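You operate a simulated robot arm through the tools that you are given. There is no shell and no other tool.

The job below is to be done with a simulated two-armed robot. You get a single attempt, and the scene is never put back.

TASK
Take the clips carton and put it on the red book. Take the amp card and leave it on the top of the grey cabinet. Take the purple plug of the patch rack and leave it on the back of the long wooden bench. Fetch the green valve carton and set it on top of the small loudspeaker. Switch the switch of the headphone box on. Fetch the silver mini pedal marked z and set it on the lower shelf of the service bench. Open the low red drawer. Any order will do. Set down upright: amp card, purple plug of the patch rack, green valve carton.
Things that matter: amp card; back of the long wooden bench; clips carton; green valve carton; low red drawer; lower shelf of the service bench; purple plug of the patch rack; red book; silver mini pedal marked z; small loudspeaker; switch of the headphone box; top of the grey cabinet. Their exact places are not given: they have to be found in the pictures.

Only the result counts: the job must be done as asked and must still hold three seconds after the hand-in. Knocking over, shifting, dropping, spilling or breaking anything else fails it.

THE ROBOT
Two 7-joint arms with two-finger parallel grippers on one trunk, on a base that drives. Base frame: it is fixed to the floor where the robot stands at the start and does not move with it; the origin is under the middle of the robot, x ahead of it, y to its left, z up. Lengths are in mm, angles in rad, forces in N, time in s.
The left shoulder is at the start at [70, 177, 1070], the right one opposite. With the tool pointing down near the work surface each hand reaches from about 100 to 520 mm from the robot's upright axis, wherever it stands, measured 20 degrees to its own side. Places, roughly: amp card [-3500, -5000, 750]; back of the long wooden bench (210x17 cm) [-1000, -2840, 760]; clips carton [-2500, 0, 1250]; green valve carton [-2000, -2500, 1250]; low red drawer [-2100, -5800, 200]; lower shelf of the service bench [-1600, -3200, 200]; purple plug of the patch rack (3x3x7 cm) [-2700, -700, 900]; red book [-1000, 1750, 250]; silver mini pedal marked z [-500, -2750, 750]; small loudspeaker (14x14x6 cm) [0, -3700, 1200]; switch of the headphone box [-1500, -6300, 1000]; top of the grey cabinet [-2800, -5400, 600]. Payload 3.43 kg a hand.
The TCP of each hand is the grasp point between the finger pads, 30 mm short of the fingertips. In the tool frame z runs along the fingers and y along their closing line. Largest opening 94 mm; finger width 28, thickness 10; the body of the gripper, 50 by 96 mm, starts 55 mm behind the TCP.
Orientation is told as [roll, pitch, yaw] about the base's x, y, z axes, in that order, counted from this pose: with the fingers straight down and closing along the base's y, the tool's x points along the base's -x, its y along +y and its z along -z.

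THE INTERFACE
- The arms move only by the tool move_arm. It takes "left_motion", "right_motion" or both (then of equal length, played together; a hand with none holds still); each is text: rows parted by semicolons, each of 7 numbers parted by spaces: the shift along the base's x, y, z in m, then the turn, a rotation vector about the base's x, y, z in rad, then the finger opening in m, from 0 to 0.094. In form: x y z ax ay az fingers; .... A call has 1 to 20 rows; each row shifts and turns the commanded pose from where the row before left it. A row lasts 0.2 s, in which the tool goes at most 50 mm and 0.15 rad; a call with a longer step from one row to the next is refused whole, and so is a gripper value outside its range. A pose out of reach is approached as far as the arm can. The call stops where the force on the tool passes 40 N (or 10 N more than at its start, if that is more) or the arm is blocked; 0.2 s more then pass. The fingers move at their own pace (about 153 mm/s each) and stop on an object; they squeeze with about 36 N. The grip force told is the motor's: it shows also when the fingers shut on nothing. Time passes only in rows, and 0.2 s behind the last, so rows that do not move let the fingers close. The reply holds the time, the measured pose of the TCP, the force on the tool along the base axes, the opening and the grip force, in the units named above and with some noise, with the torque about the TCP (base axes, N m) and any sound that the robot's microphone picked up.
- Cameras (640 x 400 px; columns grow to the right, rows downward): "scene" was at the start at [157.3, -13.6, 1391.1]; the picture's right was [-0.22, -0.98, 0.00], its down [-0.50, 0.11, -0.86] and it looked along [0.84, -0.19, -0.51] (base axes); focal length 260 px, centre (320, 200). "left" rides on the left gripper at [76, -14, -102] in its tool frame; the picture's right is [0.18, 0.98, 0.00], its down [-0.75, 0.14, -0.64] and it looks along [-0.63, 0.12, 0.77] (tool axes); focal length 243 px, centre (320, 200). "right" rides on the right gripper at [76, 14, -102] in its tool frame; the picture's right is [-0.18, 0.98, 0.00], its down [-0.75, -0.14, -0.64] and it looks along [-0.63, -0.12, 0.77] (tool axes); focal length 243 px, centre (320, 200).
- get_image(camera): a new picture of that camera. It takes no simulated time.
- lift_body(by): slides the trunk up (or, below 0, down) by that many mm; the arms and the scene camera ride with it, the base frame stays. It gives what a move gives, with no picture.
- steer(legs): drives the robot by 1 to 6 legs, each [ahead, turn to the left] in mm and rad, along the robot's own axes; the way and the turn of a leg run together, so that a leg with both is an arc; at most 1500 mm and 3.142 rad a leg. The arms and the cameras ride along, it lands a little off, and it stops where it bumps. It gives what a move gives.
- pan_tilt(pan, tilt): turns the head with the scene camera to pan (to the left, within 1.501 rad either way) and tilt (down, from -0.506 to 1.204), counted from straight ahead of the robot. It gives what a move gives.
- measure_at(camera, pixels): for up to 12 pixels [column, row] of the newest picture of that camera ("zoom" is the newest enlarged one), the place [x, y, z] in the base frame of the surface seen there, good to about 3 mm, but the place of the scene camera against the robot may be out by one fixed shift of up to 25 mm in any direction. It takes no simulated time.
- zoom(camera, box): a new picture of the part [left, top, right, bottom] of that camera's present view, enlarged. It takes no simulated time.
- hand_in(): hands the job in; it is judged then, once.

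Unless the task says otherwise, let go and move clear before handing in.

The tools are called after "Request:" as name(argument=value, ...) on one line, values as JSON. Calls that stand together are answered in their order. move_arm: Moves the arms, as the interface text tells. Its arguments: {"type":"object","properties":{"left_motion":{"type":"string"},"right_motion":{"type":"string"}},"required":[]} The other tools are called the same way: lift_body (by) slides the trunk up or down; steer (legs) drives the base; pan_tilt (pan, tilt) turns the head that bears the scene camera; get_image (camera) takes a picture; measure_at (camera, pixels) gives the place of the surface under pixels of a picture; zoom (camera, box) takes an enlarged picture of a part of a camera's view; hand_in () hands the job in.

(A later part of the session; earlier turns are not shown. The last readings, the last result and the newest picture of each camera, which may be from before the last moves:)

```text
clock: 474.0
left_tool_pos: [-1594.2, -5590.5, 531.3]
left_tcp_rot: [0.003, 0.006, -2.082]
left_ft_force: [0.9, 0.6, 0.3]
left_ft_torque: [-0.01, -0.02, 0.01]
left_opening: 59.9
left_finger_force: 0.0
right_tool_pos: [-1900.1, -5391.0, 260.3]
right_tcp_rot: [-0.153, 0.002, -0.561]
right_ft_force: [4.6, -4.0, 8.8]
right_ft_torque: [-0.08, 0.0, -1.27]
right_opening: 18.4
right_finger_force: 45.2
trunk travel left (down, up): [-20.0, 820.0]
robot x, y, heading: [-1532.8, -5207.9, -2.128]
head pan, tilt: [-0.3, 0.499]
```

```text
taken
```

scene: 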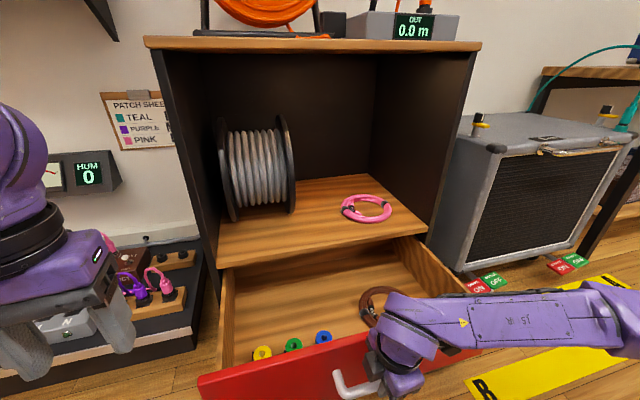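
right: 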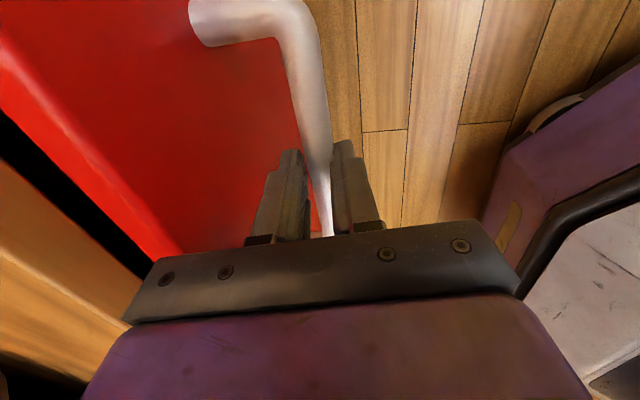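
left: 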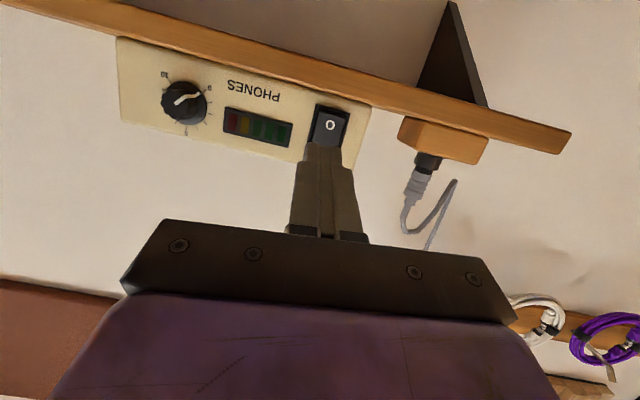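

Open ~240 mm. Trying 40 mm more to see if it reaches the stop.

Request:
steer(legs=[[-40, 0]])

Request:
get_image(camera="scene")

```text
clock: 475.2
left_tool_pos: [-1572.6, -5554.8, 531.6]
left_tcp_rot: [0.0, 0.006, -2.082]
left_ft_force: [-0.2, -0.6, 0.1]
left_ft_torque: [-0.02, 0.01, -0.02]
left_opening: 59.9
left_finger_force: 0.0
right_tool_pos: [-1878.3, -5358.1, 260.8]
right_tcp_rot: [-0.152, -0.001, -0.562]
right_ft_force: [3.6, -2.9, 0.8]
right_ft_torque: [-0.12, -0.2, -1.38]
right_opening: 18.2
right_finger_force: 44.7
trunk travel left (down, up): [-20.0, 820.0]
robot x, y, heading: [-1514.1, -5171.2, -2.13]
head pan, tilt: [-0.3, 0.499]
stopped in leg 1: the force on the tool passed its limit at 42 N (the readings are from after the stop); the commanded pose is now the measured one
```

```text
taken
```

scene: 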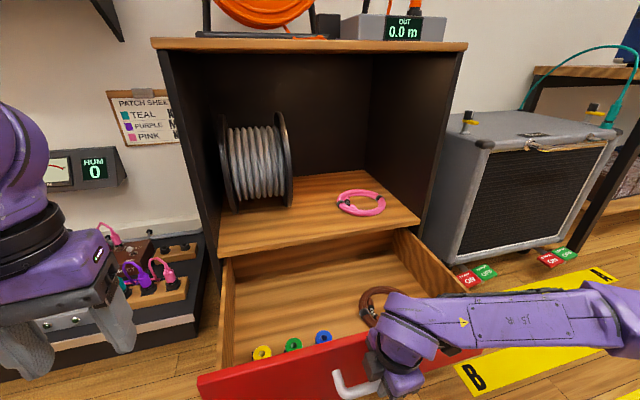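

Reached the stop: drawer fully open (~279 mm). Releasing the handle and lifting straight up.

Request:
move_arm(right_motion="0 0 0 0 0 0 0.04; 0 0 0 0 0 0 0.04; 0 0 0 0 0 0 0.04; 0 0 0.015 0 0 0 0.04; 0 0 0.025 0 0 0 0.04; 0 0 0.03 0 0 0 0.04; 0 0 0.03 0 0 0 0.04; 0 0 0.03 0 0 0 0.04; 0 0 0.03 0 0 0 0.04; 0 0 0 0 0 0 0.04")

Request:
get_image(camera="right")

Request:
get_image(camera="scene")

```text
clock: 477.4
left_tool_pos: [-1570.9, -5555.6, 530.0]
left_tcp_rot: [0.002, 0.005, -2.081]
left_ft_force: [0.4, 0.1, 0.3]
left_ft_torque: [0.0, -0.02, 0.0]
left_opening: 60.0
left_finger_force: 0.1
right_tool_pos: [-1877.4, -5355.4, 421.4]
right_tcp_rot: [-0.153, -0.002, -0.56]
right_ft_force: [-0.1, -0.6, 0.1]
right_ft_torque: [0.0, -0.02, 0.0]
right_opening: 39.9
right_finger_force: 0.0
trunk travel left (down, up): [-20.0, 820.0]
robot x, y, heading: [-1512.0, -5172.8, -2.13]
head pan, tilt: [-0.3, 0.499]
```

```text
taken
```

right: 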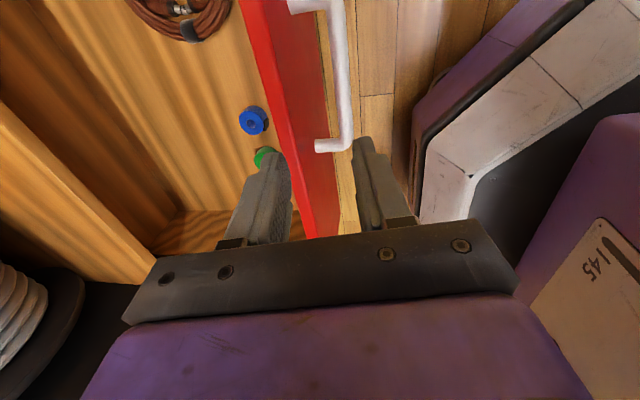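

```text
taken
```

scene: 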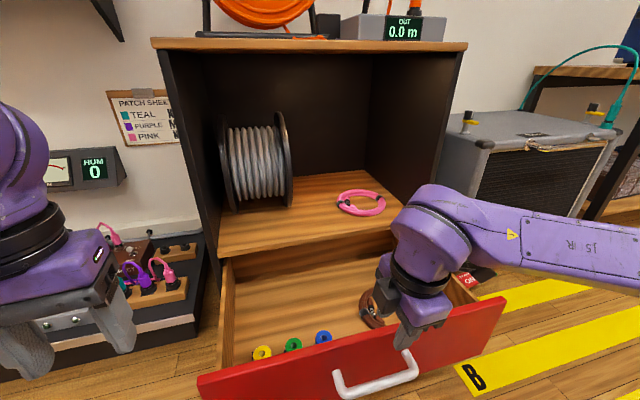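

Drawer stays open. Backing away, raising the trunk, and turning the right hand back.

Request:
steer(legs=[[-260, 0]])

Request:
lift_body(by=400)

Request:
move_arm(right_motion="0 0 0.01 0.06 -0.04 -0.13 0.09; 0 0 0.01 0.06 -0.04 -0.13 0.09; 0 0 0.01 0 0 -0.1427 0.09; 0 0 0.01 0 0 -0.1427 0.09; 0 0 0.01 0 0 -0.1427 0.09; 0 0 0.01 0 0 -0.1427 0.09; 0 0 0.01 0 0 -0.1427 0.09; 0 0 0.01 0 0 -0.1427 0.09; 0 0 0.01 0 0 -0.1427 0.09; 0 0 0.01 0 0 -0.1427 0.09; 0 0 0 0 0 -0.1427 0.09; 0 0 0 0 0 0 0.09")

Request:
lift_body(by=230)

Request:
pan_tilt(pan=-0.6, tilt=0.4)

Request:
get_image(camera="scene")

```text
clock: 479.2
left_tool_pos: [-1436.4, -5338.9, 530.3]
left_tcp_rot: [0.002, 0.006, -2.082]
left_ft_force: [-0.5, -1.0, 0.5]
left_ft_torque: [0.0, -0.01, 0.01]
left_opening: 60.0
left_finger_force: 0.1
right_tool_pos: [-1742.8, -5139.9, 420.5]
right_tcp_rot: [-0.152, -0.002, -0.559]
right_ft_force: [-0.2, -0.5, -0.2]
right_ft_torque: [-0.01, -0.02, 0.0]
right_opening: 39.8
right_finger_force: 0.0
trunk travel left (down, up): [-20.0, 820.0]
robot x, y, heading: [-1378.1, -4953.2, -2.132]
head pan, tilt: [-0.3, 0.499]
```

```text
clock: 483.1
left_tool_pos: [-1436.1, -5337.9, 931.4]
left_tcp_rot: [0.001, 0.008, -2.082]
left_ft_force: [0.2, -0.8, 0.9]
left_ft_torque: [0.01, -0.01, -0.01]
left_opening: 60.0
left_finger_force: 0.0
right_tool_pos: [-1741.9, -5140.1, 820.0]
right_tcp_rot: [-0.152, -0.003, -0.559]
right_ft_force: [-0.4, -0.2, -0.3]
right_ft_torque: [-0.02, 0.0, 0.0]
right_opening: 39.9
right_finger_force: 0.1
trunk travel left (down, up): [-420.0, 420.0]
robot x, y, heading: [-1375.8, -4955.4, -2.132]
head pan, tilt: [-0.3, 0.499]
```

```text
clock: 485.7
left_tool_pos: [-1436.8, -5337.8, 931.0]
left_tcp_rot: [0.003, 0.007, -2.081]
left_ft_force: [-0.9, 0.4, 0.9]
left_ft_torque: [-0.01, -0.03, 0.01]
left_opening: 60.0
left_finger_force: 0.1
right_tool_pos: [-1743.4, -5141.5, 921.9]
right_tcp_rot: [-0.008, 0.015, -2.106]
right_ft_force: [0.6, -0.6, -0.3]
right_ft_torque: [-0.02, -0.02, 0.02]
right_opening: 90.0
right_finger_force: 0.1
trunk travel left (down, up): [-420.0, 420.0]
robot x, y, heading: [-1372.9, -4956.4, -2.13]
head pan, tilt: [-0.3, 0.499]
```

```text
clock: 488.1
left_tool_pos: [-1435.8, -5339.1, 1161.9]
left_tcp_rot: [0.001, 0.006, -2.081]
left_ft_force: [0.1, 0.7, 0.1]
left_ft_torque: [0.01, 0.02, 0.0]
left_opening: 60.2
left_finger_force: 0.0
right_tool_pos: [-1743.7, -5141.1, 1151.1]
right_tcp_rot: [-0.011, 0.013, -2.101]
right_ft_force: [0.0, -0.2, 0.5]
right_ft_torque: [0.01, -0.01, 0.0]
right_opening: 90.2
right_finger_force: 0.0
trunk travel left (down, up): [-650.0, 190.0]
robot x, y, heading: [-1377.7, -4959.6, -2.133]
head pan, tilt: [-0.3, 0.499]
```

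```text
clock: 488.9
left_tool_pos: [-1435.3, -5338.8, 1162.3]
left_tcp_rot: [0.0, 0.006, -2.082]
left_ft_force: [-0.2, 0.4, -0.1]
left_ft_torque: [0.01, 0.0, -0.02]
left_opening: 60.1
left_finger_force: 0.1
right_tool_pos: [-1743.9, -5141.2, 1152.1]
right_tcp_rot: [-0.009, 0.012, -2.103]
right_ft_force: [-0.6, 0.3, -0.3]
right_ft_torque: [0.02, 0.0, 0.03]
right_opening: 90.2
right_finger_force: 0.1
trunk travel left (down, up): [-650.0, 190.0]
robot x, y, heading: [-1375.6, -4956.4, -2.131]
head pan, tilt: [-0.6, 0.4]
```

```text
taken
```

scene: 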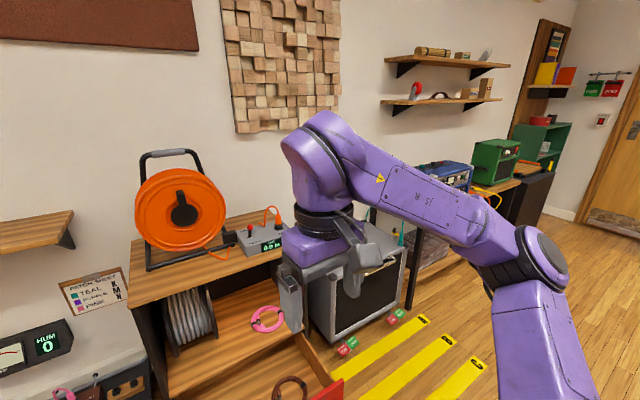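

Heading west to view the amp table and grey cabinet.

Request:
steer(legs=[[0, -1.25], [1420, 0], [0, 1.25]])

Request:
pan_tilt(pan=-0.1, tilt=0.5)

Request:
get_image(camera="scene")

```text
clock: 502.4
left_tool_pos: [-2836.5, -4993.9, 1161.5]
left_tcp_rot: [0.002, 0.006, -2.047]
left_ft_force: [0.0, 0.2, 0.3]
left_ft_torque: [-0.02, -0.01, 0.01]
left_opening: 59.9
left_finger_force: 0.1
right_tool_pos: [-3150.6, -4807.5, 1151.6]
right_tcp_rot: [-0.01, 0.013, -2.068]
right_ft_force: [1.1, -0.1, 0.5]
right_ft_torque: [0.0, 0.01, -0.01]
right_opening: 90.2
right_finger_force: 0.2
trunk travel left (down, up): [-650.0, 190.0]
robot x, y, heading: [-2788.3, -4612.8, -2.098]
head pan, tilt: [-0.6, 0.4]
```

```text
clock: 503.3
left_tool_pos: [-2837.6, -4994.8, 1161.2]
left_tcp_rot: [0.001, 0.007, -2.049]
left_ft_force: [0.1, 0.4, -0.6]
left_ft_torque: [0.0, 0.01, 0.01]
left_opening: 59.8
left_finger_force: 0.1
right_tool_pos: [-3148.9, -4807.4, 1151.6]
right_tcp_rot: [-0.012, 0.011, -2.07]
right_ft_force: [0.9, 0.4, 0.2]
right_ft_torque: [0.03, 0.0, 0.03]
right_opening: 90.0
right_finger_force: 0.0
trunk travel left (down, up): [-650.0, 190.0]
robot x, y, heading: [-2790.7, -4608.6, -2.097]
head pan, tilt: [-0.099, 0.499]
```

```text
taken
```

scene: 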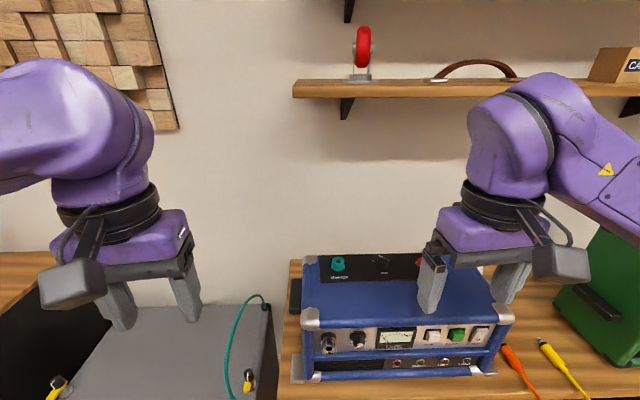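

The blue amp is ahead; the card should be between it and the green amp, hidden by my right arm. Looking more to the right and with the right hand camera.

Request:
get_image(camera="right")

Request:
pan_tilt(pan=-0.7, tilt=0.5)

Request:
get_image(camera="scene")

```text
taken
```

right: 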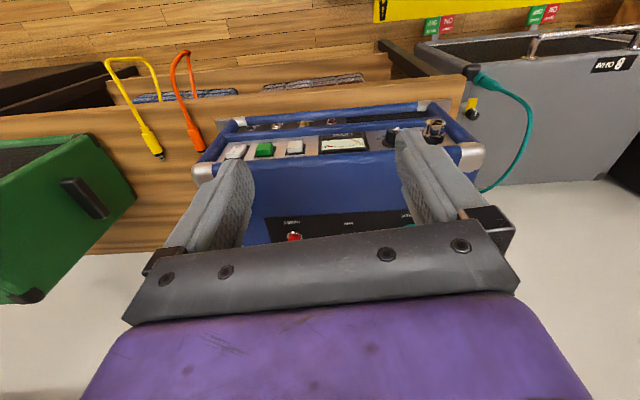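

```text
clock: 504.3
left_tool_pos: [-2835.2, -4994.4, 1161.8]
left_tcp_rot: [0.003, 0.008, -2.048]
left_ft_force: [0.1, 0.3, 1.3]
left_ft_torque: [0.03, -0.04, 0.01]
left_opening: 60.2
left_finger_force: 0.1
right_tool_pos: [-3150.0, -4807.9, 1151.7]
right_tcp_rot: [-0.01, 0.012, -2.068]
right_ft_force: [0.3, 0.5, -0.6]
right_ft_torque: [-0.03, -0.01, 0.01]
right_opening: 89.9
right_finger_force: 0.1
trunk travel left (down, up): [-650.0, 190.0]
robot x, y, heading: [-2787.1, -4610.3, -2.1]
head pan, tilt: [-0.7, 0.499]
```

```text
taken
```

scene: 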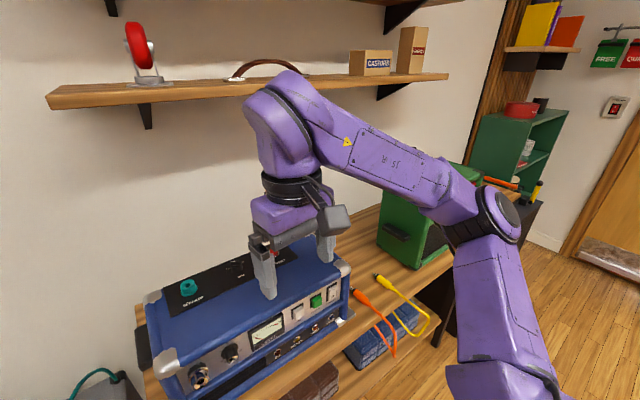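

No card visible yet; it may be hidden behind the right hand. Moving the right hand aside.

Request:
move_arm(right_motion="0.02 0.03 0.02 0 0 0 0.09; 0.02 0.03 0.03 0 0 0 0.09; 0.01 0.02 0.03 0 0 0 0.09; 0 0 0.04 0 0 0 0.09; 0 0 0.04 0 0 0 0.09")

Request:
steer(legs=[[0, -0.7]])

Request:
pan_tilt(pan=0.2, tilt=0.4)

Request:
get_image(camera="scene")

```text
clock: 505.5
left_tool_pos: [-2835.4, -4996.7, 1161.2]
left_tcp_rot: [0.0, 0.007, -2.049]
left_ft_force: [-0.4, 0.2, -0.1]
left_ft_torque: [-0.02, 0.02, 0.01]
left_opening: 60.2
left_finger_force: 0.0
right_tool_pos: [-3098.0, -4766.4, 1281.3]
right_tcp_rot: [-0.01, 0.014, -2.068]
right_ft_force: [0.3, -0.2, 0.1]
right_ft_torque: [0.02, 0.01, 0.04]
right_opening: 90.0
right_finger_force: 0.1
right hand out of reach, approached as far as the arm can: row 1, 4, 5
trunk travel left (down, up): [-650.0, 190.0]
robot x, y, heading: [-2790.2, -4610.7, -2.097]
head pan, tilt: [-0.7, 0.499]
```

```text
clock: 507.8
left_tool_pos: [-3069.9, -4876.5, 1161.5]
left_tcp_rot: [0.002, 0.009, -2.74]
left_ft_force: [0.0, -0.3, 0.8]
left_ft_torque: [-0.02, 0.0, 0.04]
left_opening: 60.1
left_finger_force: 0.0
right_tool_pos: [-3124.5, -4531.5, 1282.9]
right_tcp_rot: [-0.009, 0.013, -2.762]
right_ft_force: [0.4, 1.1, 0.2]
right_ft_torque: [-0.01, 0.0, 0.02]
right_opening: 89.9
right_finger_force: 0.2
trunk travel left (down, up): [-650.0, 190.0]
robot x, y, heading: [-2789.5, -4611.7, -2.787]
head pan, tilt: [-0.7, 0.499]
```

```text
clock: 509.0
left_tool_pos: [-3070.9, -4876.6, 1161.6]
left_tcp_rot: [0.002, 0.006, -2.741]
left_ft_force: [-0.2, 0.1, -1.0]
left_ft_torque: [-0.01, -0.02, 0.0]
left_opening: 59.8
left_finger_force: 0.1
right_tool_pos: [-3125.1, -4529.8, 1281.5]
right_tcp_rot: [-0.01, 0.013, -2.762]
right_ft_force: [-0.1, 0.0, 0.2]
right_ft_torque: [0.0, 0.0, 0.0]
right_opening: 89.9
right_finger_force: 0.1
trunk travel left (down, up): [-650.0, 190.0]
robot x, y, heading: [-2787.6, -4610.0, -2.792]
head pan, tilt: [0.201, 0.4]
```

```text
taken
```

scene: 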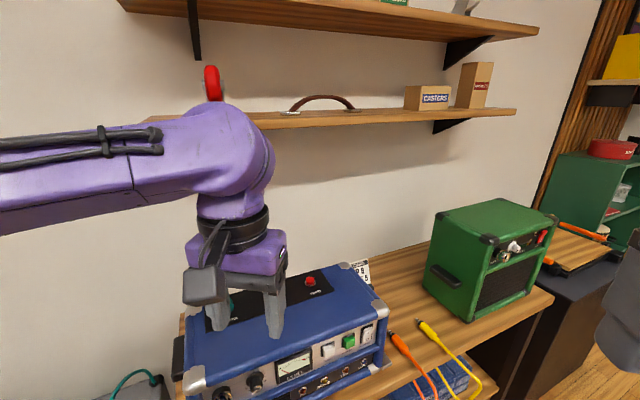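

There it is: a white card at (360,270), standing on the table behind the blue amp's right rear corner. Zooming.

Request:
zoom(camera="scene", box=[280, 230, 460, 340])

Request:
measure_at(camera="zoom", pixels=[[285, 120], [285, 145], [265, 125], [305, 125], [290, 165], [240, 160], [330, 220], [380, 100], [420, 200], [200, 190], [320, 170]])

```text
3.56 times, centred on (370, 285) of scene
```

zoom: 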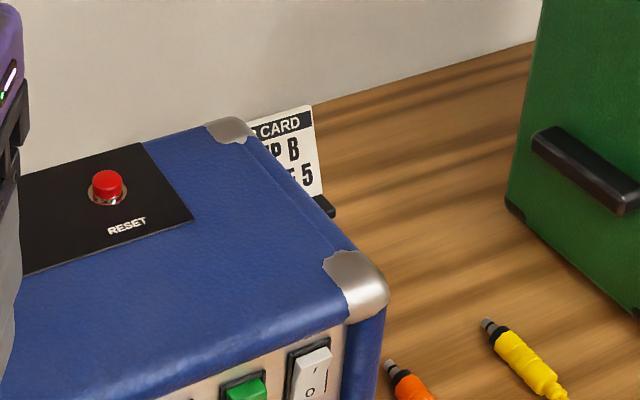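

```text
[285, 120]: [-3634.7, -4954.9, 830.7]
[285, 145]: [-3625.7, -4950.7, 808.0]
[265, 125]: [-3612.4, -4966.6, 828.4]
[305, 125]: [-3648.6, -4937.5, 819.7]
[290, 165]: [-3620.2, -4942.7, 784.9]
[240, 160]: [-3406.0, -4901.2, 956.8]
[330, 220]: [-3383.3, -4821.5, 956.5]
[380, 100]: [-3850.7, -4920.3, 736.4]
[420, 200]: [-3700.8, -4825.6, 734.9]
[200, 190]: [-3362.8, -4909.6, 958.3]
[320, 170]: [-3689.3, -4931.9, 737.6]
```

The card (black stand) stands behind-right of the blue amp around (-3630,-4950), top z≈838. I'll move to face the gap between the two amps for a full view.

Request:
steer(legs=[[0, -0.788], [620, 0], [0, 1.43]])

Request:
pan_tilt(pan=0, tilt=0.5)

Request:
get_image(camera="scene")

```text
clock: 517.9
left_tool_pos: [-3411.2, -4744.4, 1161.1]
left_tcp_rot: [0.002, 0.008, -2.084]
left_ft_force: [1.2, -0.2, -0.4]
left_ft_torque: [0.0, -0.03, -0.03]
left_opening: 60.1
left_finger_force: 0.1
right_tool_pos: [-3663.9, -4504.3, 1282.5]
right_tcp_rot: [-0.009, 0.012, -2.106]
right_ft_force: [0.0, 0.3, 0.2]
right_ft_torque: [0.02, 0.01, -0.03]
right_opening: 89.8
right_finger_force: 0.1
trunk travel left (down, up): [-650.0, 190.0]
robot x, y, heading: [-3347.6, -4363.5, -2.134]
head pan, tilt: [0.201, 0.4]
```

```text
clock: 518.7
left_tool_pos: [-3410.9, -4745.0, 1161.8]
left_tcp_rot: [0.002, 0.008, -2.084]
left_ft_force: [0.4, 0.2, -0.2]
left_ft_torque: [-0.02, -0.02, 0.01]
left_opening: 59.9
left_finger_force: 0.0
right_tool_pos: [-3665.9, -4505.6, 1283.5]
right_tcp_rot: [-0.01, 0.012, -2.106]
right_ft_force: [0.2, -0.1, 0.1]
right_ft_torque: [-0.07, -0.01, 0.03]
right_opening: 90.0
right_finger_force: 0.0
trunk travel left (down, up): [-650.0, 190.0]
robot x, y, heading: [-3347.7, -4364.5, -2.13]
head pan, tilt: [0.0, 0.499]
```

```text
taken
```

scene: 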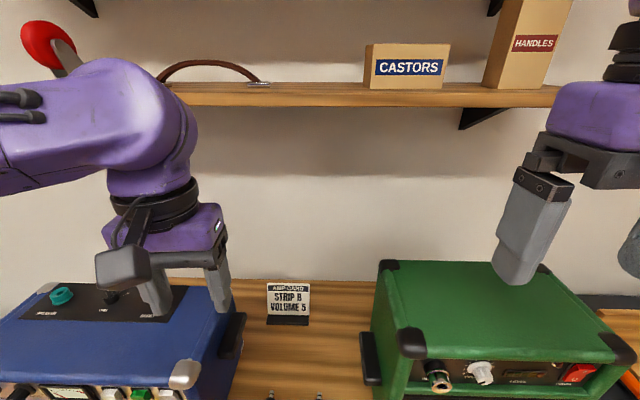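

Now the card "AMP CARD / STRIP B / VOLUME 5" is fully visible at (288,302). Measuring the card, amps, overhead shelf.

Request:
zoom(camera="scene", box=[220, 250, 400, 370])

Request:
measure_at(camera="zoom", pixels=[[175, 125], [310, 128], [175, 210], [310, 215], [240, 170], [165, 245], [320, 250], [240, 250], [240, 115], [60, 240], [510, 340], [240, 350]])

Request:
measure_at(camera="scene", pixels=[[400, 96], [300, 90], [350, 108], [235, 345], [190, 375], [372, 370], [385, 270], [300, 395], [400, 340], [215, 300]])

```text
3.33 times, centred on (310, 310) of scene
```

zoom: 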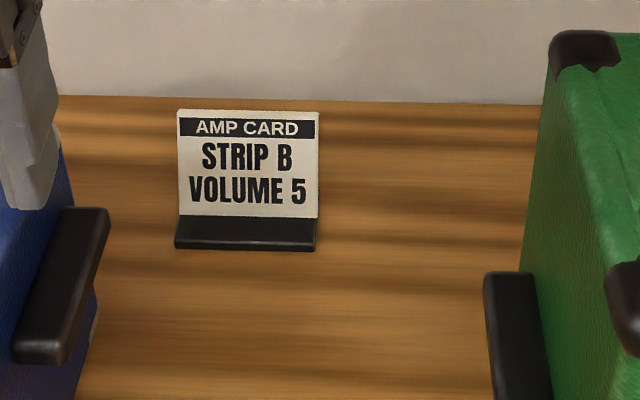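

```text
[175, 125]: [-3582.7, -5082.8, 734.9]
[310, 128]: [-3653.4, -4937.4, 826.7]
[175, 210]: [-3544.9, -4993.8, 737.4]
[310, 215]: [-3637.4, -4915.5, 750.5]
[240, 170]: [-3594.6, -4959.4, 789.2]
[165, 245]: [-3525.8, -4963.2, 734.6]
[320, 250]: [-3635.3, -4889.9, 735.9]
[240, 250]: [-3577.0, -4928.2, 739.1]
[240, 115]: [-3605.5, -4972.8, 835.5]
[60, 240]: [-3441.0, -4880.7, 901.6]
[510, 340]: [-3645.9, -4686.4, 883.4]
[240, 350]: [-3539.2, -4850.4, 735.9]
```

```text
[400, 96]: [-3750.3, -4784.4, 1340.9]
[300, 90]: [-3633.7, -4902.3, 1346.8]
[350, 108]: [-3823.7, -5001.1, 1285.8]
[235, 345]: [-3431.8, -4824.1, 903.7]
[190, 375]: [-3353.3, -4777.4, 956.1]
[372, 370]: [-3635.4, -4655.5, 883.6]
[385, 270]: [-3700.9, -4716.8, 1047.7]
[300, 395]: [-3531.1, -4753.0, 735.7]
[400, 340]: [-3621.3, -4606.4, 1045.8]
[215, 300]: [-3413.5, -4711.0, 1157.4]
```

Card leans back ~20°, about 116 mm wide, top at z≈838; overhead shelf is at z≈1340 and the gap between amp handles is a∈[-507,-251]. Checking the table's front edge below.

Request:
pan_tilt(pan=0, tilt=0.95)

Request:
get_image(camera="scene")

Request:
measure_at(camera="scene", pixels=[[280, 280], [280, 300], [280, 320], [320, 330], [250, 260], [300, 250], [285, 230], [345, 235], [300, 390]])

```text
clock: 519.6
left_tool_pos: [-3410.5, -4745.4, 1160.6]
left_tcp_rot: [0.001, 0.006, -2.088]
left_ft_force: [-0.3, 0.4, 0.4]
left_ft_torque: [0.01, 0.05, -0.02]
left_opening: 60.0
left_finger_force: 0.0
right_tool_pos: [-3665.3, -4504.5, 1282.7]
right_tcp_rot: [-0.008, 0.014, -2.106]
right_ft_force: [-0.2, 0.2, 0.1]
right_ft_torque: [0.02, 0.01, 0.0]
right_opening: 89.9
right_finger_force: 0.0
trunk travel left (down, up): [-650.0, 190.0]
robot x, y, heading: [-3346.7, -4365.6, -2.138]
head pan, tilt: [0.0, 0.949]
```

```text
taken
```

scene: 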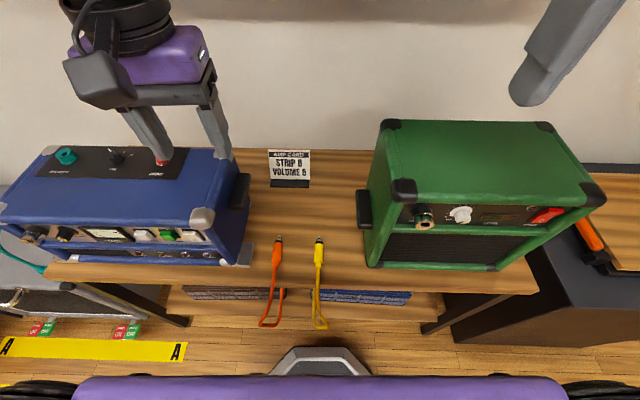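

```text
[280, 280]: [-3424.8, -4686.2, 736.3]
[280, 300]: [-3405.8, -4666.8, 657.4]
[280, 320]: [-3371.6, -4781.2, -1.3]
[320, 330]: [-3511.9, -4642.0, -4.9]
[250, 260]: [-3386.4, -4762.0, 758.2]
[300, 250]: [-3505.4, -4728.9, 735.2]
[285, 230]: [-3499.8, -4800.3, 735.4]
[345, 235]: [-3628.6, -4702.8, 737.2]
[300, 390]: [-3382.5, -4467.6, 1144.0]
```

Base is only ~50 mm from the table plane, so for more reach I'll turn the robot right by 0.9 rad (bringing the left shoulder forward), then orient the left hand so its fingers close front-to-back.

Request:
steer(legs=[[0, -0.9]])

Request:
move_arm(left_motion="0 0 0.005 0 0 -0.14 0.06; 0 0 0.005 0 0 -0.14 0.06; 0 0 0.005 0 0 -0.14 0.06; 0 0 0.005 0 0 -0.14 0.06; 0 0 0.005 0 0 -0.14 0.06; 0 0 0 0 0 0 0.06")

Request:
pan_tilt(pan=0.85, tilt=0.55)

Request:
get_image(camera="scene")

Request:
get_image(camera="left")

```text
clock: 522.3
left_tool_pos: [-3688.5, -4547.3, 1162.3]
left_tcp_rot: [0.002, 0.008, -3.002]
left_ft_force: [-0.4, -0.6, 0.3]
left_ft_torque: [-0.02, 0.02, -0.02]
left_opening: 60.0
left_finger_force: 0.1
right_tool_pos: [-3653.8, -4199.5, 1282.3]
right_tcp_rot: [-0.009, 0.012, -3.021]
right_ft_force: [0.1, 0.7, 0.0]
right_ft_torque: [-0.01, -0.01, 0.03]
right_opening: 90.1
right_finger_force: 0.1
trunk travel left (down, up): [-650.0, 190.0]
robot x, y, heading: [-3347.8, -4360.0, -3.048]
head pan, tilt: [0.0, 0.949]
```

```text
clock: 523.7
left_tool_pos: [-3689.8, -4546.6, 1187.7]
left_tcp_rot: [0.003, 0.007, 2.582]
left_ft_force: [-1.3, -0.2, -0.5]
left_ft_torque: [-0.01, 0.0, 0.0]
left_opening: 60.2
left_finger_force: 0.1
right_tool_pos: [-3653.3, -4199.9, 1282.2]
right_tcp_rot: [-0.008, 0.012, -3.02]
right_ft_force: [0.2, 0.2, 0.2]
right_ft_torque: [0.05, 0.02, -0.01]
right_opening: 90.0
right_finger_force: 0.0
trunk travel left (down, up): [-650.0, 190.0]
robot x, y, heading: [-3349.6, -4363.7, -3.046]
head pan, tilt: [0.0, 0.949]
```

```text
clock: 524.9
left_tool_pos: [-3687.5, -4546.7, 1185.6]
left_tcp_rot: [0.003, 0.008, 2.584]
left_ft_force: [0.2, 0.7, 0.4]
left_ft_torque: [-0.01, 0.0, -0.01]
left_opening: 60.1
left_finger_force: 0.1
right_tool_pos: [-3654.3, -4198.8, 1281.7]
right_tcp_rot: [-0.01, 0.012, -3.019]
right_ft_force: [0.3, -0.5, -0.6]
right_ft_torque: [0.0, 0.03, -0.02]
right_opening: 90.1
right_finger_force: 0.0
trunk travel left (down, up): [-650.0, 190.0]
robot x, y, heading: [-3349.0, -4363.3, -3.055]
head pan, tilt: [0.85, 0.55]
```

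```text
taken
```

scene: 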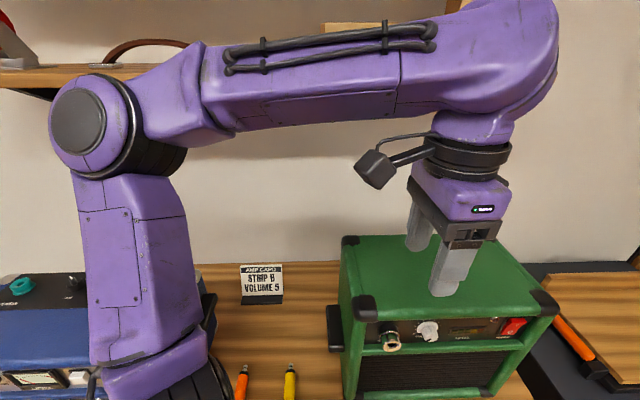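

```text
taken
```

left: 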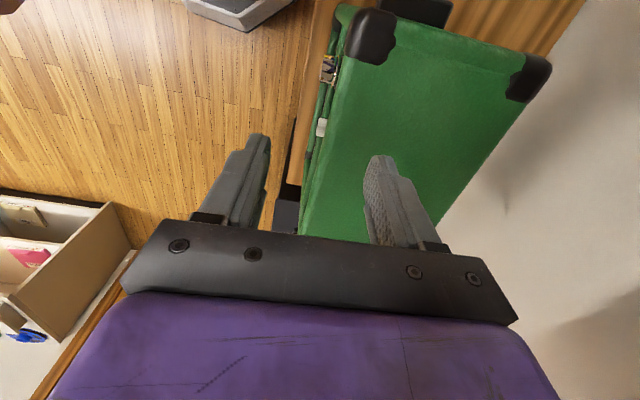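

Moving the left hand (high) to above the gap in front of the card.

Request:
move_arm(left_motion="0.0203 -0.0407 0 0 0 0 0.06; 0.0203 -0.0407 0 0 0 0 0.06; 0.0203 -0.0407 0 0 0 0 0.06; 0.0203 -0.0407 0 0 0 0 0.06; 0.0203 -0.0407 -0.01 0 0 0 0.06; 0.0203 -0.0407 -0.01 0 0 0 0.06; 0.0203 -0.0407 -0.01 0 0 0 0.06; 0 0 0 0 0 0 0.06")

Request:
get_image(camera="scene")

Request:
get_image(camera="left")

```text
clock: 526.7
left_tool_pos: [-3646.8, -4744.5, 1115.4]
left_tcp_rot: [0.003, 0.007, 2.584]
left_ft_force: [-0.4, -0.1, 0.2]
left_ft_torque: [-0.02, 0.0, 0.03]
left_opening: 60.1
left_finger_force: 0.0
left hand out of reach, approached as far as the arm can: row 4, 5, 6, 7
right_tool_pos: [-3652.8, -4199.7, 1281.6]
right_tcp_rot: [-0.008, 0.012, -3.02]
right_ft_force: [1.0, -0.5, -0.9]
right_ft_torque: [0.04, -0.02, -0.02]
right_opening: 90.0
right_finger_force: 0.1
trunk travel left (down, up): [-650.0, 190.0]
robot x, y, heading: [-3350.8, -4366.4, -3.048]
head pan, tilt: [0.85, 0.55]
```

```text
taken
```

scene: 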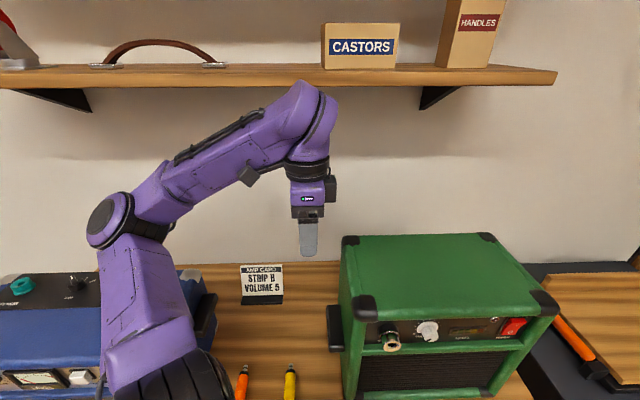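

```text
taken
```

left: 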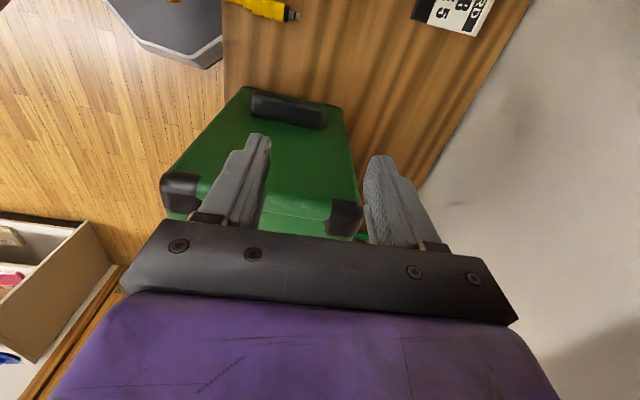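

The hand stopped partway (arm limit) at a≈-476, in the gap beside the green amp. I'll descend here first, then move toward the card below the overhead shelf.

Request:
move_arm(left_motion="0.006 -0.006 -0.04 0 0 0 0.06; 0.006 -0.006 -0.04 0 0 0 0.06; 0.006 -0.006 -0.04 0 0 0 0.06; 0.012 -0.02 -0.01 0 0 0 0.06; 0.012 -0.02 0 0 0 0 0.06; 0 0 0 0 0 0 0.06")

Request:
get_image(camera="scene")

Request:
get_image(camera="left")

```text
clock: 528.1
left_tool_pos: [-3605.8, -4803.1, 985.4]
left_tcp_rot: [0.002, 0.008, 2.585]
left_ft_force: [0.8, 0.4, -0.6]
left_ft_torque: [0.06, 0.0, 0.0]
left_opening: 59.9
left_finger_force: 0.0
right_tool_pos: [-3653.7, -4198.7, 1282.7]
right_tcp_rot: [-0.008, 0.011, -3.02]
right_ft_force: [-0.3, -0.4, -0.6]
right_ft_torque: [0.03, 0.01, -0.01]
right_opening: 89.9
right_finger_force: 0.1
trunk travel left (down, up): [-650.0, 190.0]
robot x, y, heading: [-3349.4, -4364.3, -3.05]
head pan, tilt: [0.85, 0.55]
```

```text
taken
```

scene: 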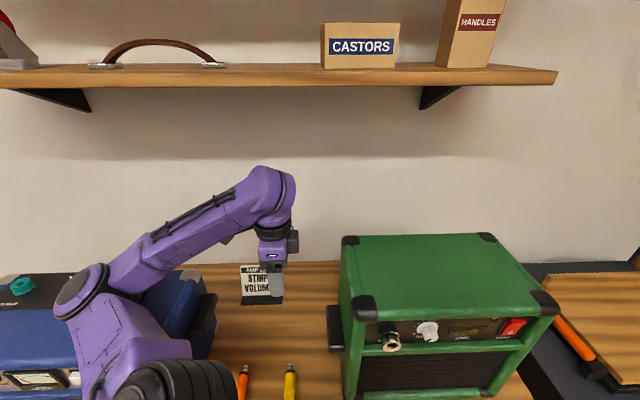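

```text
taken
```

left: 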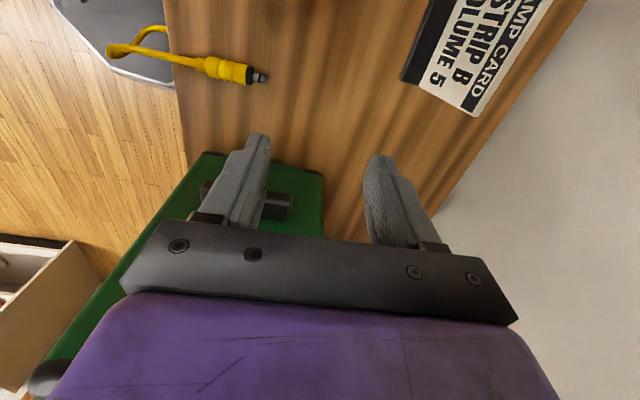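

The card is in view. Checking the elbow's clearance over the blue amp and measuring the card with the hand camera.

Request:
measure_at(camera="scene", pixels=[[85, 290], [80, 315], [110, 300], [180, 300], [150, 330], [130, 275], [120, 350]])

Request:
measure_at(camera="left", pixels=[[478, 112], [420, 85], [540, 10], [455, 5], [480, 50], [440, 60], [412, 75], [500, 60], [465, 100]])

```text
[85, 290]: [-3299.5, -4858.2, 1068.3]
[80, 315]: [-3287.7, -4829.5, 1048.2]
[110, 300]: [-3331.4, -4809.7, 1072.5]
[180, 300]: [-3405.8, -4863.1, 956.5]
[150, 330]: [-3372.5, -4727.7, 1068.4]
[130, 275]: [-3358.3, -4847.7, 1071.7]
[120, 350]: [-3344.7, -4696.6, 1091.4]
```

```text
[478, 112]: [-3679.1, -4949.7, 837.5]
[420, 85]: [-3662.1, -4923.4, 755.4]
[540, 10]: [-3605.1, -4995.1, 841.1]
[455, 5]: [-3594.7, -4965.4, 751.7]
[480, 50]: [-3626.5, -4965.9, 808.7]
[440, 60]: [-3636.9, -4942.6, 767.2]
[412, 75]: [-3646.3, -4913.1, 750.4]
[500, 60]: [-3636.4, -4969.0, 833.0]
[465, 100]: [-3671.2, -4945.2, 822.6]
```

The elbow (z≈1070 surface) hovers over the blue amp, so before going lower I'll raise the trunk in steps while lowering the hand relative to it.

Request:
lift_body(by=60)

Request:
move_arm(left_motion="0 0 -0.03 0 0 0 0.06; 0 0 -0.03 0 0 0 0.06; 0 0 0 0 0 0 0.06")

Request:
lift_body(by=60)

Request:
move_arm(left_motion="0 0 -0.03 0 0 0 0.06; 0 0 -0.03 0 0 0 0.06; 0 0 0 0 0 0 0.06")

Request:
get_image(camera="scene")

```text
clock: 529.1
left_tool_pos: [-3605.4, -4802.6, 1045.7]
left_tcp_rot: [0.001, 0.008, 2.584]
left_ft_force: [-0.6, -0.3, -0.2]
left_ft_torque: [-0.01, 0.04, 0.0]
left_opening: 60.0
left_finger_force: 0.0
right_tool_pos: [-3654.0, -4199.8, 1342.4]
right_tcp_rot: [-0.01, 0.012, -3.019]
right_ft_force: [0.2, -0.2, 0.8]
right_ft_torque: [-0.01, -0.01, 0.05]
right_opening: 90.2
right_finger_force: 0.2
trunk travel left (down, up): [-710.0, 130.0]
robot x, y, heading: [-3352.1, -4365.8, -3.05]
head pan, tilt: [0.85, 0.55]
```

```text
clock: 529.9
left_tool_pos: [-3605.2, -4801.7, 984.6]
left_tcp_rot: [0.003, 0.008, 2.583]
left_ft_force: [0.5, 0.6, 0.8]
left_ft_torque: [-0.01, -0.01, 0.01]
left_opening: 60.0
left_finger_force: 0.1
right_tool_pos: [-3652.5, -4198.8, 1342.9]
right_tcp_rot: [-0.009, 0.012, -3.02]
right_ft_force: [-0.6, 0.3, -0.5]
right_ft_torque: [0.01, 0.01, -0.03]
right_opening: 90.0
right_finger_force: 0.0
trunk travel left (down, up): [-710.0, 130.0]
robot x, y, heading: [-3345.9, -4366.0, -3.049]
head pan, tilt: [0.85, 0.55]
```

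```text
clock: 530.9
left_tool_pos: [-3605.6, -4802.8, 1045.7]
left_tcp_rot: [0.002, 0.006, 2.583]
left_ft_force: [0.1, 0.1, 0.5]
left_ft_torque: [-0.01, 0.01, 0.0]
left_opening: 60.3
left_finger_force: 0.0
right_tool_pos: [-3654.7, -4200.6, 1402.2]
right_tcp_rot: [-0.008, 0.011, -3.02]
right_ft_force: [-0.2, 0.5, 1.2]
right_ft_torque: [-0.02, -0.01, 0.0]
right_opening: 90.1
right_finger_force: 0.1
trunk travel left (down, up): [-770.0, 70.0]
robot x, y, heading: [-3348.9, -4361.5, -3.053]
head pan, tilt: [0.85, 0.55]
```

```text
clock: 531.7
left_tool_pos: [-3604.3, -4802.0, 984.6]
left_tcp_rot: [0.003, 0.007, 2.584]
left_ft_force: [0.1, -0.1, -0.3]
left_ft_torque: [-0.02, -0.02, 0.02]
left_opening: 60.1
left_finger_force: 0.1
right_tool_pos: [-3653.6, -4199.6, 1402.4]
right_tcp_rot: [-0.009, 0.012, -3.018]
right_ft_force: [0.0, 0.2, 0.0]
right_ft_torque: [0.01, -0.04, -0.04]
right_opening: 89.9
right_finger_force: 0.0
trunk travel left (down, up): [-770.0, 70.0]
robot x, y, heading: [-3352.8, -4364.9, -3.044]
head pan, tilt: [0.85, 0.55]
```

```text
taken
```

scene: 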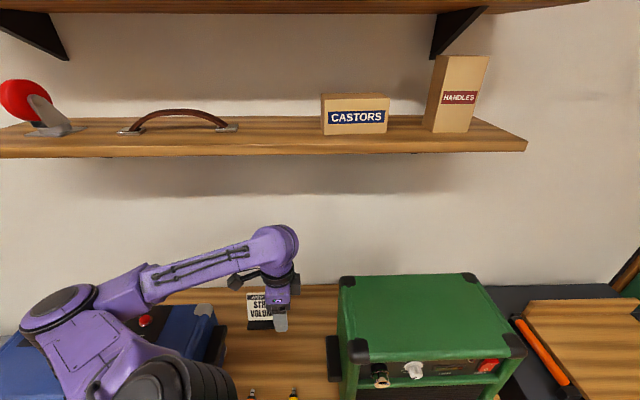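

Request:
measure_at(camera="scene", pixels=[[58, 305], [80, 320], [120, 290], [150, 275], [205, 310], [190, 320]])

```text
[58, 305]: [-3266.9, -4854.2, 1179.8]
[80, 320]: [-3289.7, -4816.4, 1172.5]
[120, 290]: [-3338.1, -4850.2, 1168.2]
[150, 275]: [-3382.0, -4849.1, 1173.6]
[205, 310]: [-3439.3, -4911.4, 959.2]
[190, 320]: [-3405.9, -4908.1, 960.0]
```

Elbow now ~1180, safely above the amp. Card top edge runs (-3679,-4950)→(-3605,-4995) at z 839, leaning 0.35 rad. Moving above its middle with a slight tilt to match.

Request:
move_arm(left_motion="-0.0058 -0.0338 -0.017 0.063 -0.0405 0 0.06; -0.0058 -0.0338 -0.017 0.063 -0.0405 0 0.06; -0.0058 -0.0338 -0.017 0 0 0 0.06; -0.0058 -0.0338 -0.017 0 0 0 0.06; -0.0058 -0.0338 -0.012 0 0 0 0.06; 0 0 0 0 0 0 0.06")

Request:
get_image(camera="left")

Request:
get_image(camera="scene")

```text
clock: 533.1
left_tool_pos: [-3632.7, -4972.3, 906.5]
left_tcp_rot: [-0.15, 0.01, 2.582]
left_ft_force: [0.5, 0.4, 0.6]
left_ft_torque: [0.03, 0.01, 0.01]
left_opening: 60.6
left_finger_force: 0.1
right_tool_pos: [-3652.0, -4198.3, 1403.1]
right_tcp_rot: [-0.009, 0.012, -3.019]
right_ft_force: [-0.2, -0.2, -0.5]
right_ft_torque: [-0.04, 0.01, -0.01]
right_opening: 89.9
right_finger_force: 0.0
trunk travel left (down, up): [-770.0, 70.0]
robot x, y, heading: [-3343.3, -4362.9, -3.049]
head pan, tilt: [0.85, 0.55]
```

```text
taken
```

left: 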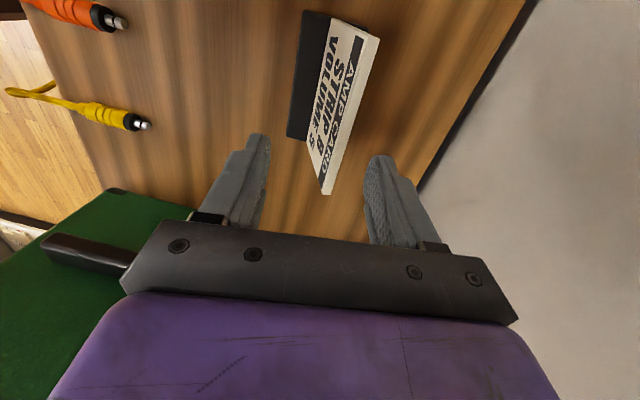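

```text
taken
```

scene: 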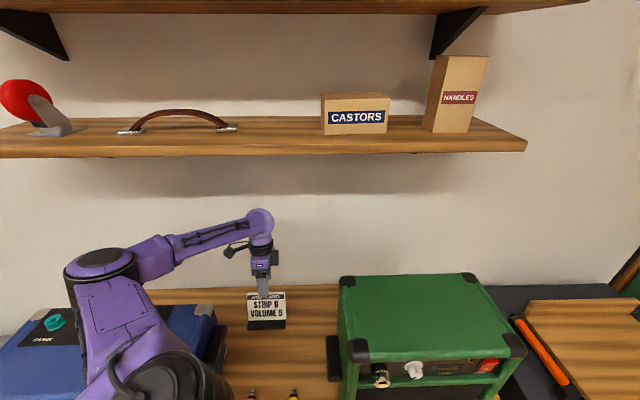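

Request:
measure_at(camera="left", pixels=[[328, 188], [374, 42], [350, 115], [372, 60], [340, 150], [290, 130], [312, 20], [345, 30], [500, 150]])

Request:
zoom(camera="left", box=[240, 0, 440, 220])

```text
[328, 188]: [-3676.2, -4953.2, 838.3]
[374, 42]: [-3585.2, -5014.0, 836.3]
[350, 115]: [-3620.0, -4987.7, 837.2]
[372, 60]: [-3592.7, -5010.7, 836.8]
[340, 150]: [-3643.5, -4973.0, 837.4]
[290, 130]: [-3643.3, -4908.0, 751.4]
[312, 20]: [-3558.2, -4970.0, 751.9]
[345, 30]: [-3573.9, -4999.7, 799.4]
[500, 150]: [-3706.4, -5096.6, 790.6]
```

```text
1.82 times, centred on (340, 110) of left
```

zoom: 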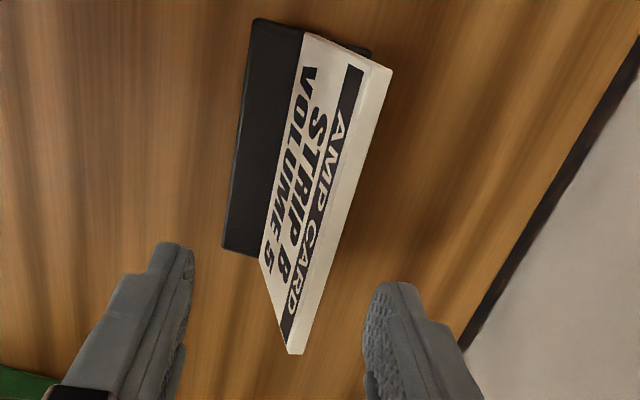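

Top edge (-3677,-4953)→(-3584,-5015); my TCP is within 10 mm of its middle. Tilting a bit more, lowering to z≈815 and closing gently.

Request:
move_arm(left_motion="0 0 -0.018 0.042 -0.027 0 0.06; 0.002 -0.001 -0.018 0.042 -0.027 0 0.06; 0.002 -0.001 -0.018 0 0 0 0.06; 0.002 -0.001 -0.018 0 0 0 0.06; 0 0 -0.018 0 0 0 0.06; 0 0 0 0 0 0 0.06")

Request:
get_image(camera="left")

```text
clock: 534.5
left_tool_pos: [-3627.9, -4976.3, 817.7]
left_tcp_rot: [-0.247, 0.008, 2.581]
left_ft_force: [-0.1, -0.1, -0.1]
left_ft_torque: [-0.01, -0.01, 0.01]
left_opening: 59.8
left_finger_force: 0.0
right_tool_pos: [-3653.8, -4200.0, 1402.2]
right_tcp_rot: [-0.01, 0.011, -3.019]
right_ft_force: [0.3, 0.4, -0.3]
right_ft_torque: [0.01, 0.01, 0.02]
right_opening: 89.9
right_finger_force: 0.0
trunk travel left (down, up): [-770.0, 70.0]
robot x, y, heading: [-3346.3, -4363.0, -3.046]
head pan, tilt: [0.85, 0.55]
```

```text
taken
```

left: 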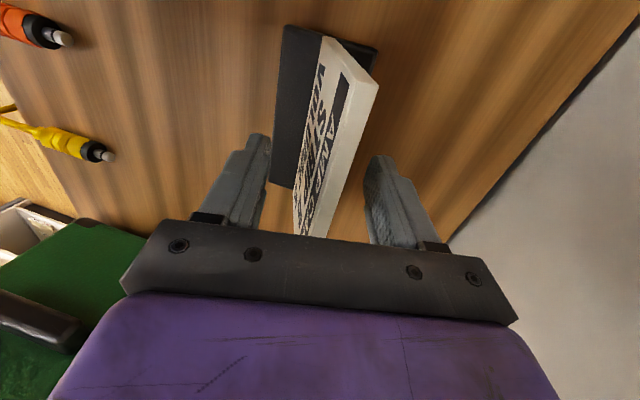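

Card is between the fingers. Closing.

Request:
move_arm(left_motion="0 0 0 0 0 0 0.03; 0 0 0 0 0 0 0.015; 0 0 0 0 0 0 0.0; 0 0 0 0 0 0 0.0; 0 0 0 0 0 0 0.0")

Request:
get_image(camera="left")

Request:
zoom(camera="scene", box=[180, 220, 340, 360])

```text
clock: 535.7
left_tool_pos: [-3627.4, -4972.5, 819.1]
left_tcp_rot: [-0.246, 0.009, 2.581]
left_ft_force: [0.9, 1.7, 12.6]
left_ft_torque: [1.19, 0.18, -0.18]
left_opening: 13.3
left_finger_force: 35.8
right_tool_pos: [-3652.5, -4197.3, 1401.9]
right_tcp_rot: [-0.007, 0.01, -3.02]
right_ft_force: [-0.1, -0.1, -0.7]
right_ft_torque: [0.02, -0.03, -0.02]
right_opening: 90.2
right_finger_force: 0.0
trunk travel left (down, up): [-770.0, 70.0]
robot x, y, heading: [-3354.0, -4363.3, -3.051]
head pan, tilt: [0.85, 0.55]
```

```text
taken
```

left: 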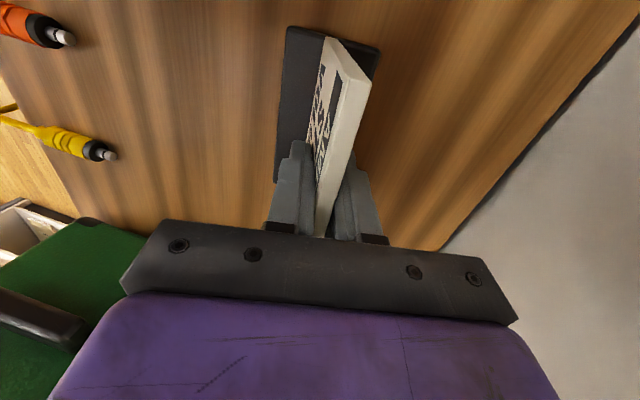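

```text
2.86 times, centred on (260, 290) of scene
```

zoom: 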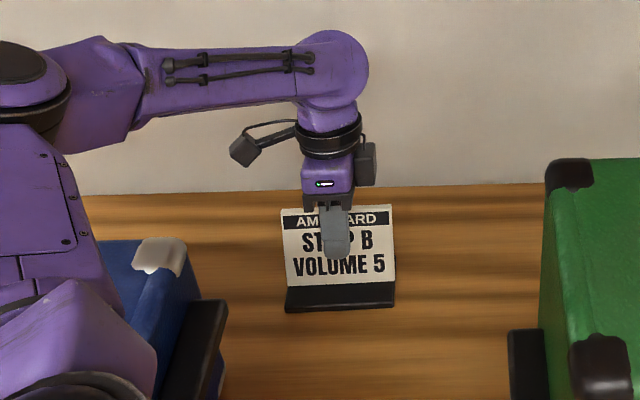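

Gripped at the card's middle (13 mm). Lifting slowly.

Request:
move_arm(left_motion="0 0 0.005 0 0 0 0; 0 0 0.01 0 0 0 0; 0 0 0.015 0 0 0 0; 0 0 0.02 0 0 0 0; 0 0 0.02 0 0 0 0; 0 0 0.02 0 0 0 0; 0 0 0 0 0 0 0")

Request:
get_image(camera="left")

Request:
zoom(camera="scene", box=[180, 200, 340, 340])

```text
clock: 537.3
left_tool_pos: [-3628.1, -4973.9, 904.5]
left_tcp_rot: [-0.251, 0.009, 2.581]
left_ft_force: [0.8, 0.3, -1.8]
left_ft_torque: [0.01, 0.01, 0.02]
left_opening: 11.7
left_finger_force: 36.3
right_tool_pos: [-3653.0, -4199.9, 1402.0]
right_tcp_rot: [-0.007, 0.012, -3.02]
right_ft_force: [0.3, 0.8, 0.3]
right_ft_torque: [0.03, 0.0, 0.02]
right_opening: 90.0
right_finger_force: 0.1
trunk travel left (down, up): [-770.0, 70.0]
robot x, y, heading: [-3347.5, -4362.5, -3.048]
head pan, tilt: [0.85, 0.55]
```

```text
taken
```

left: 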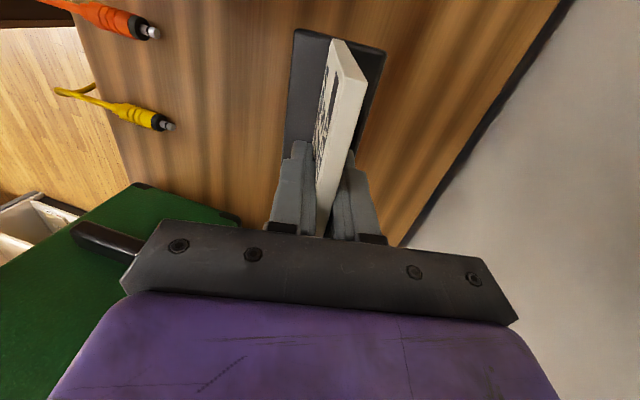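

```text
2.86 times, centred on (260, 270) of scene
```

zoom: 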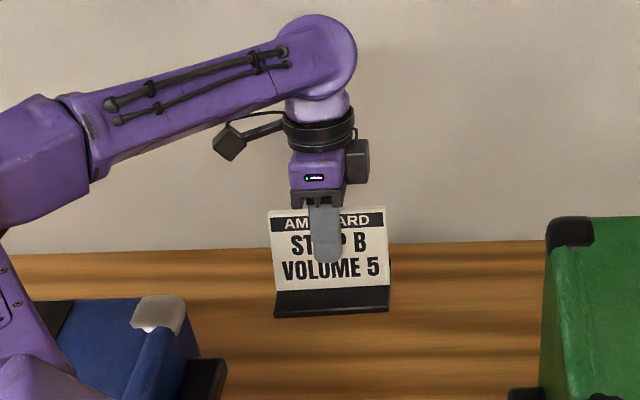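

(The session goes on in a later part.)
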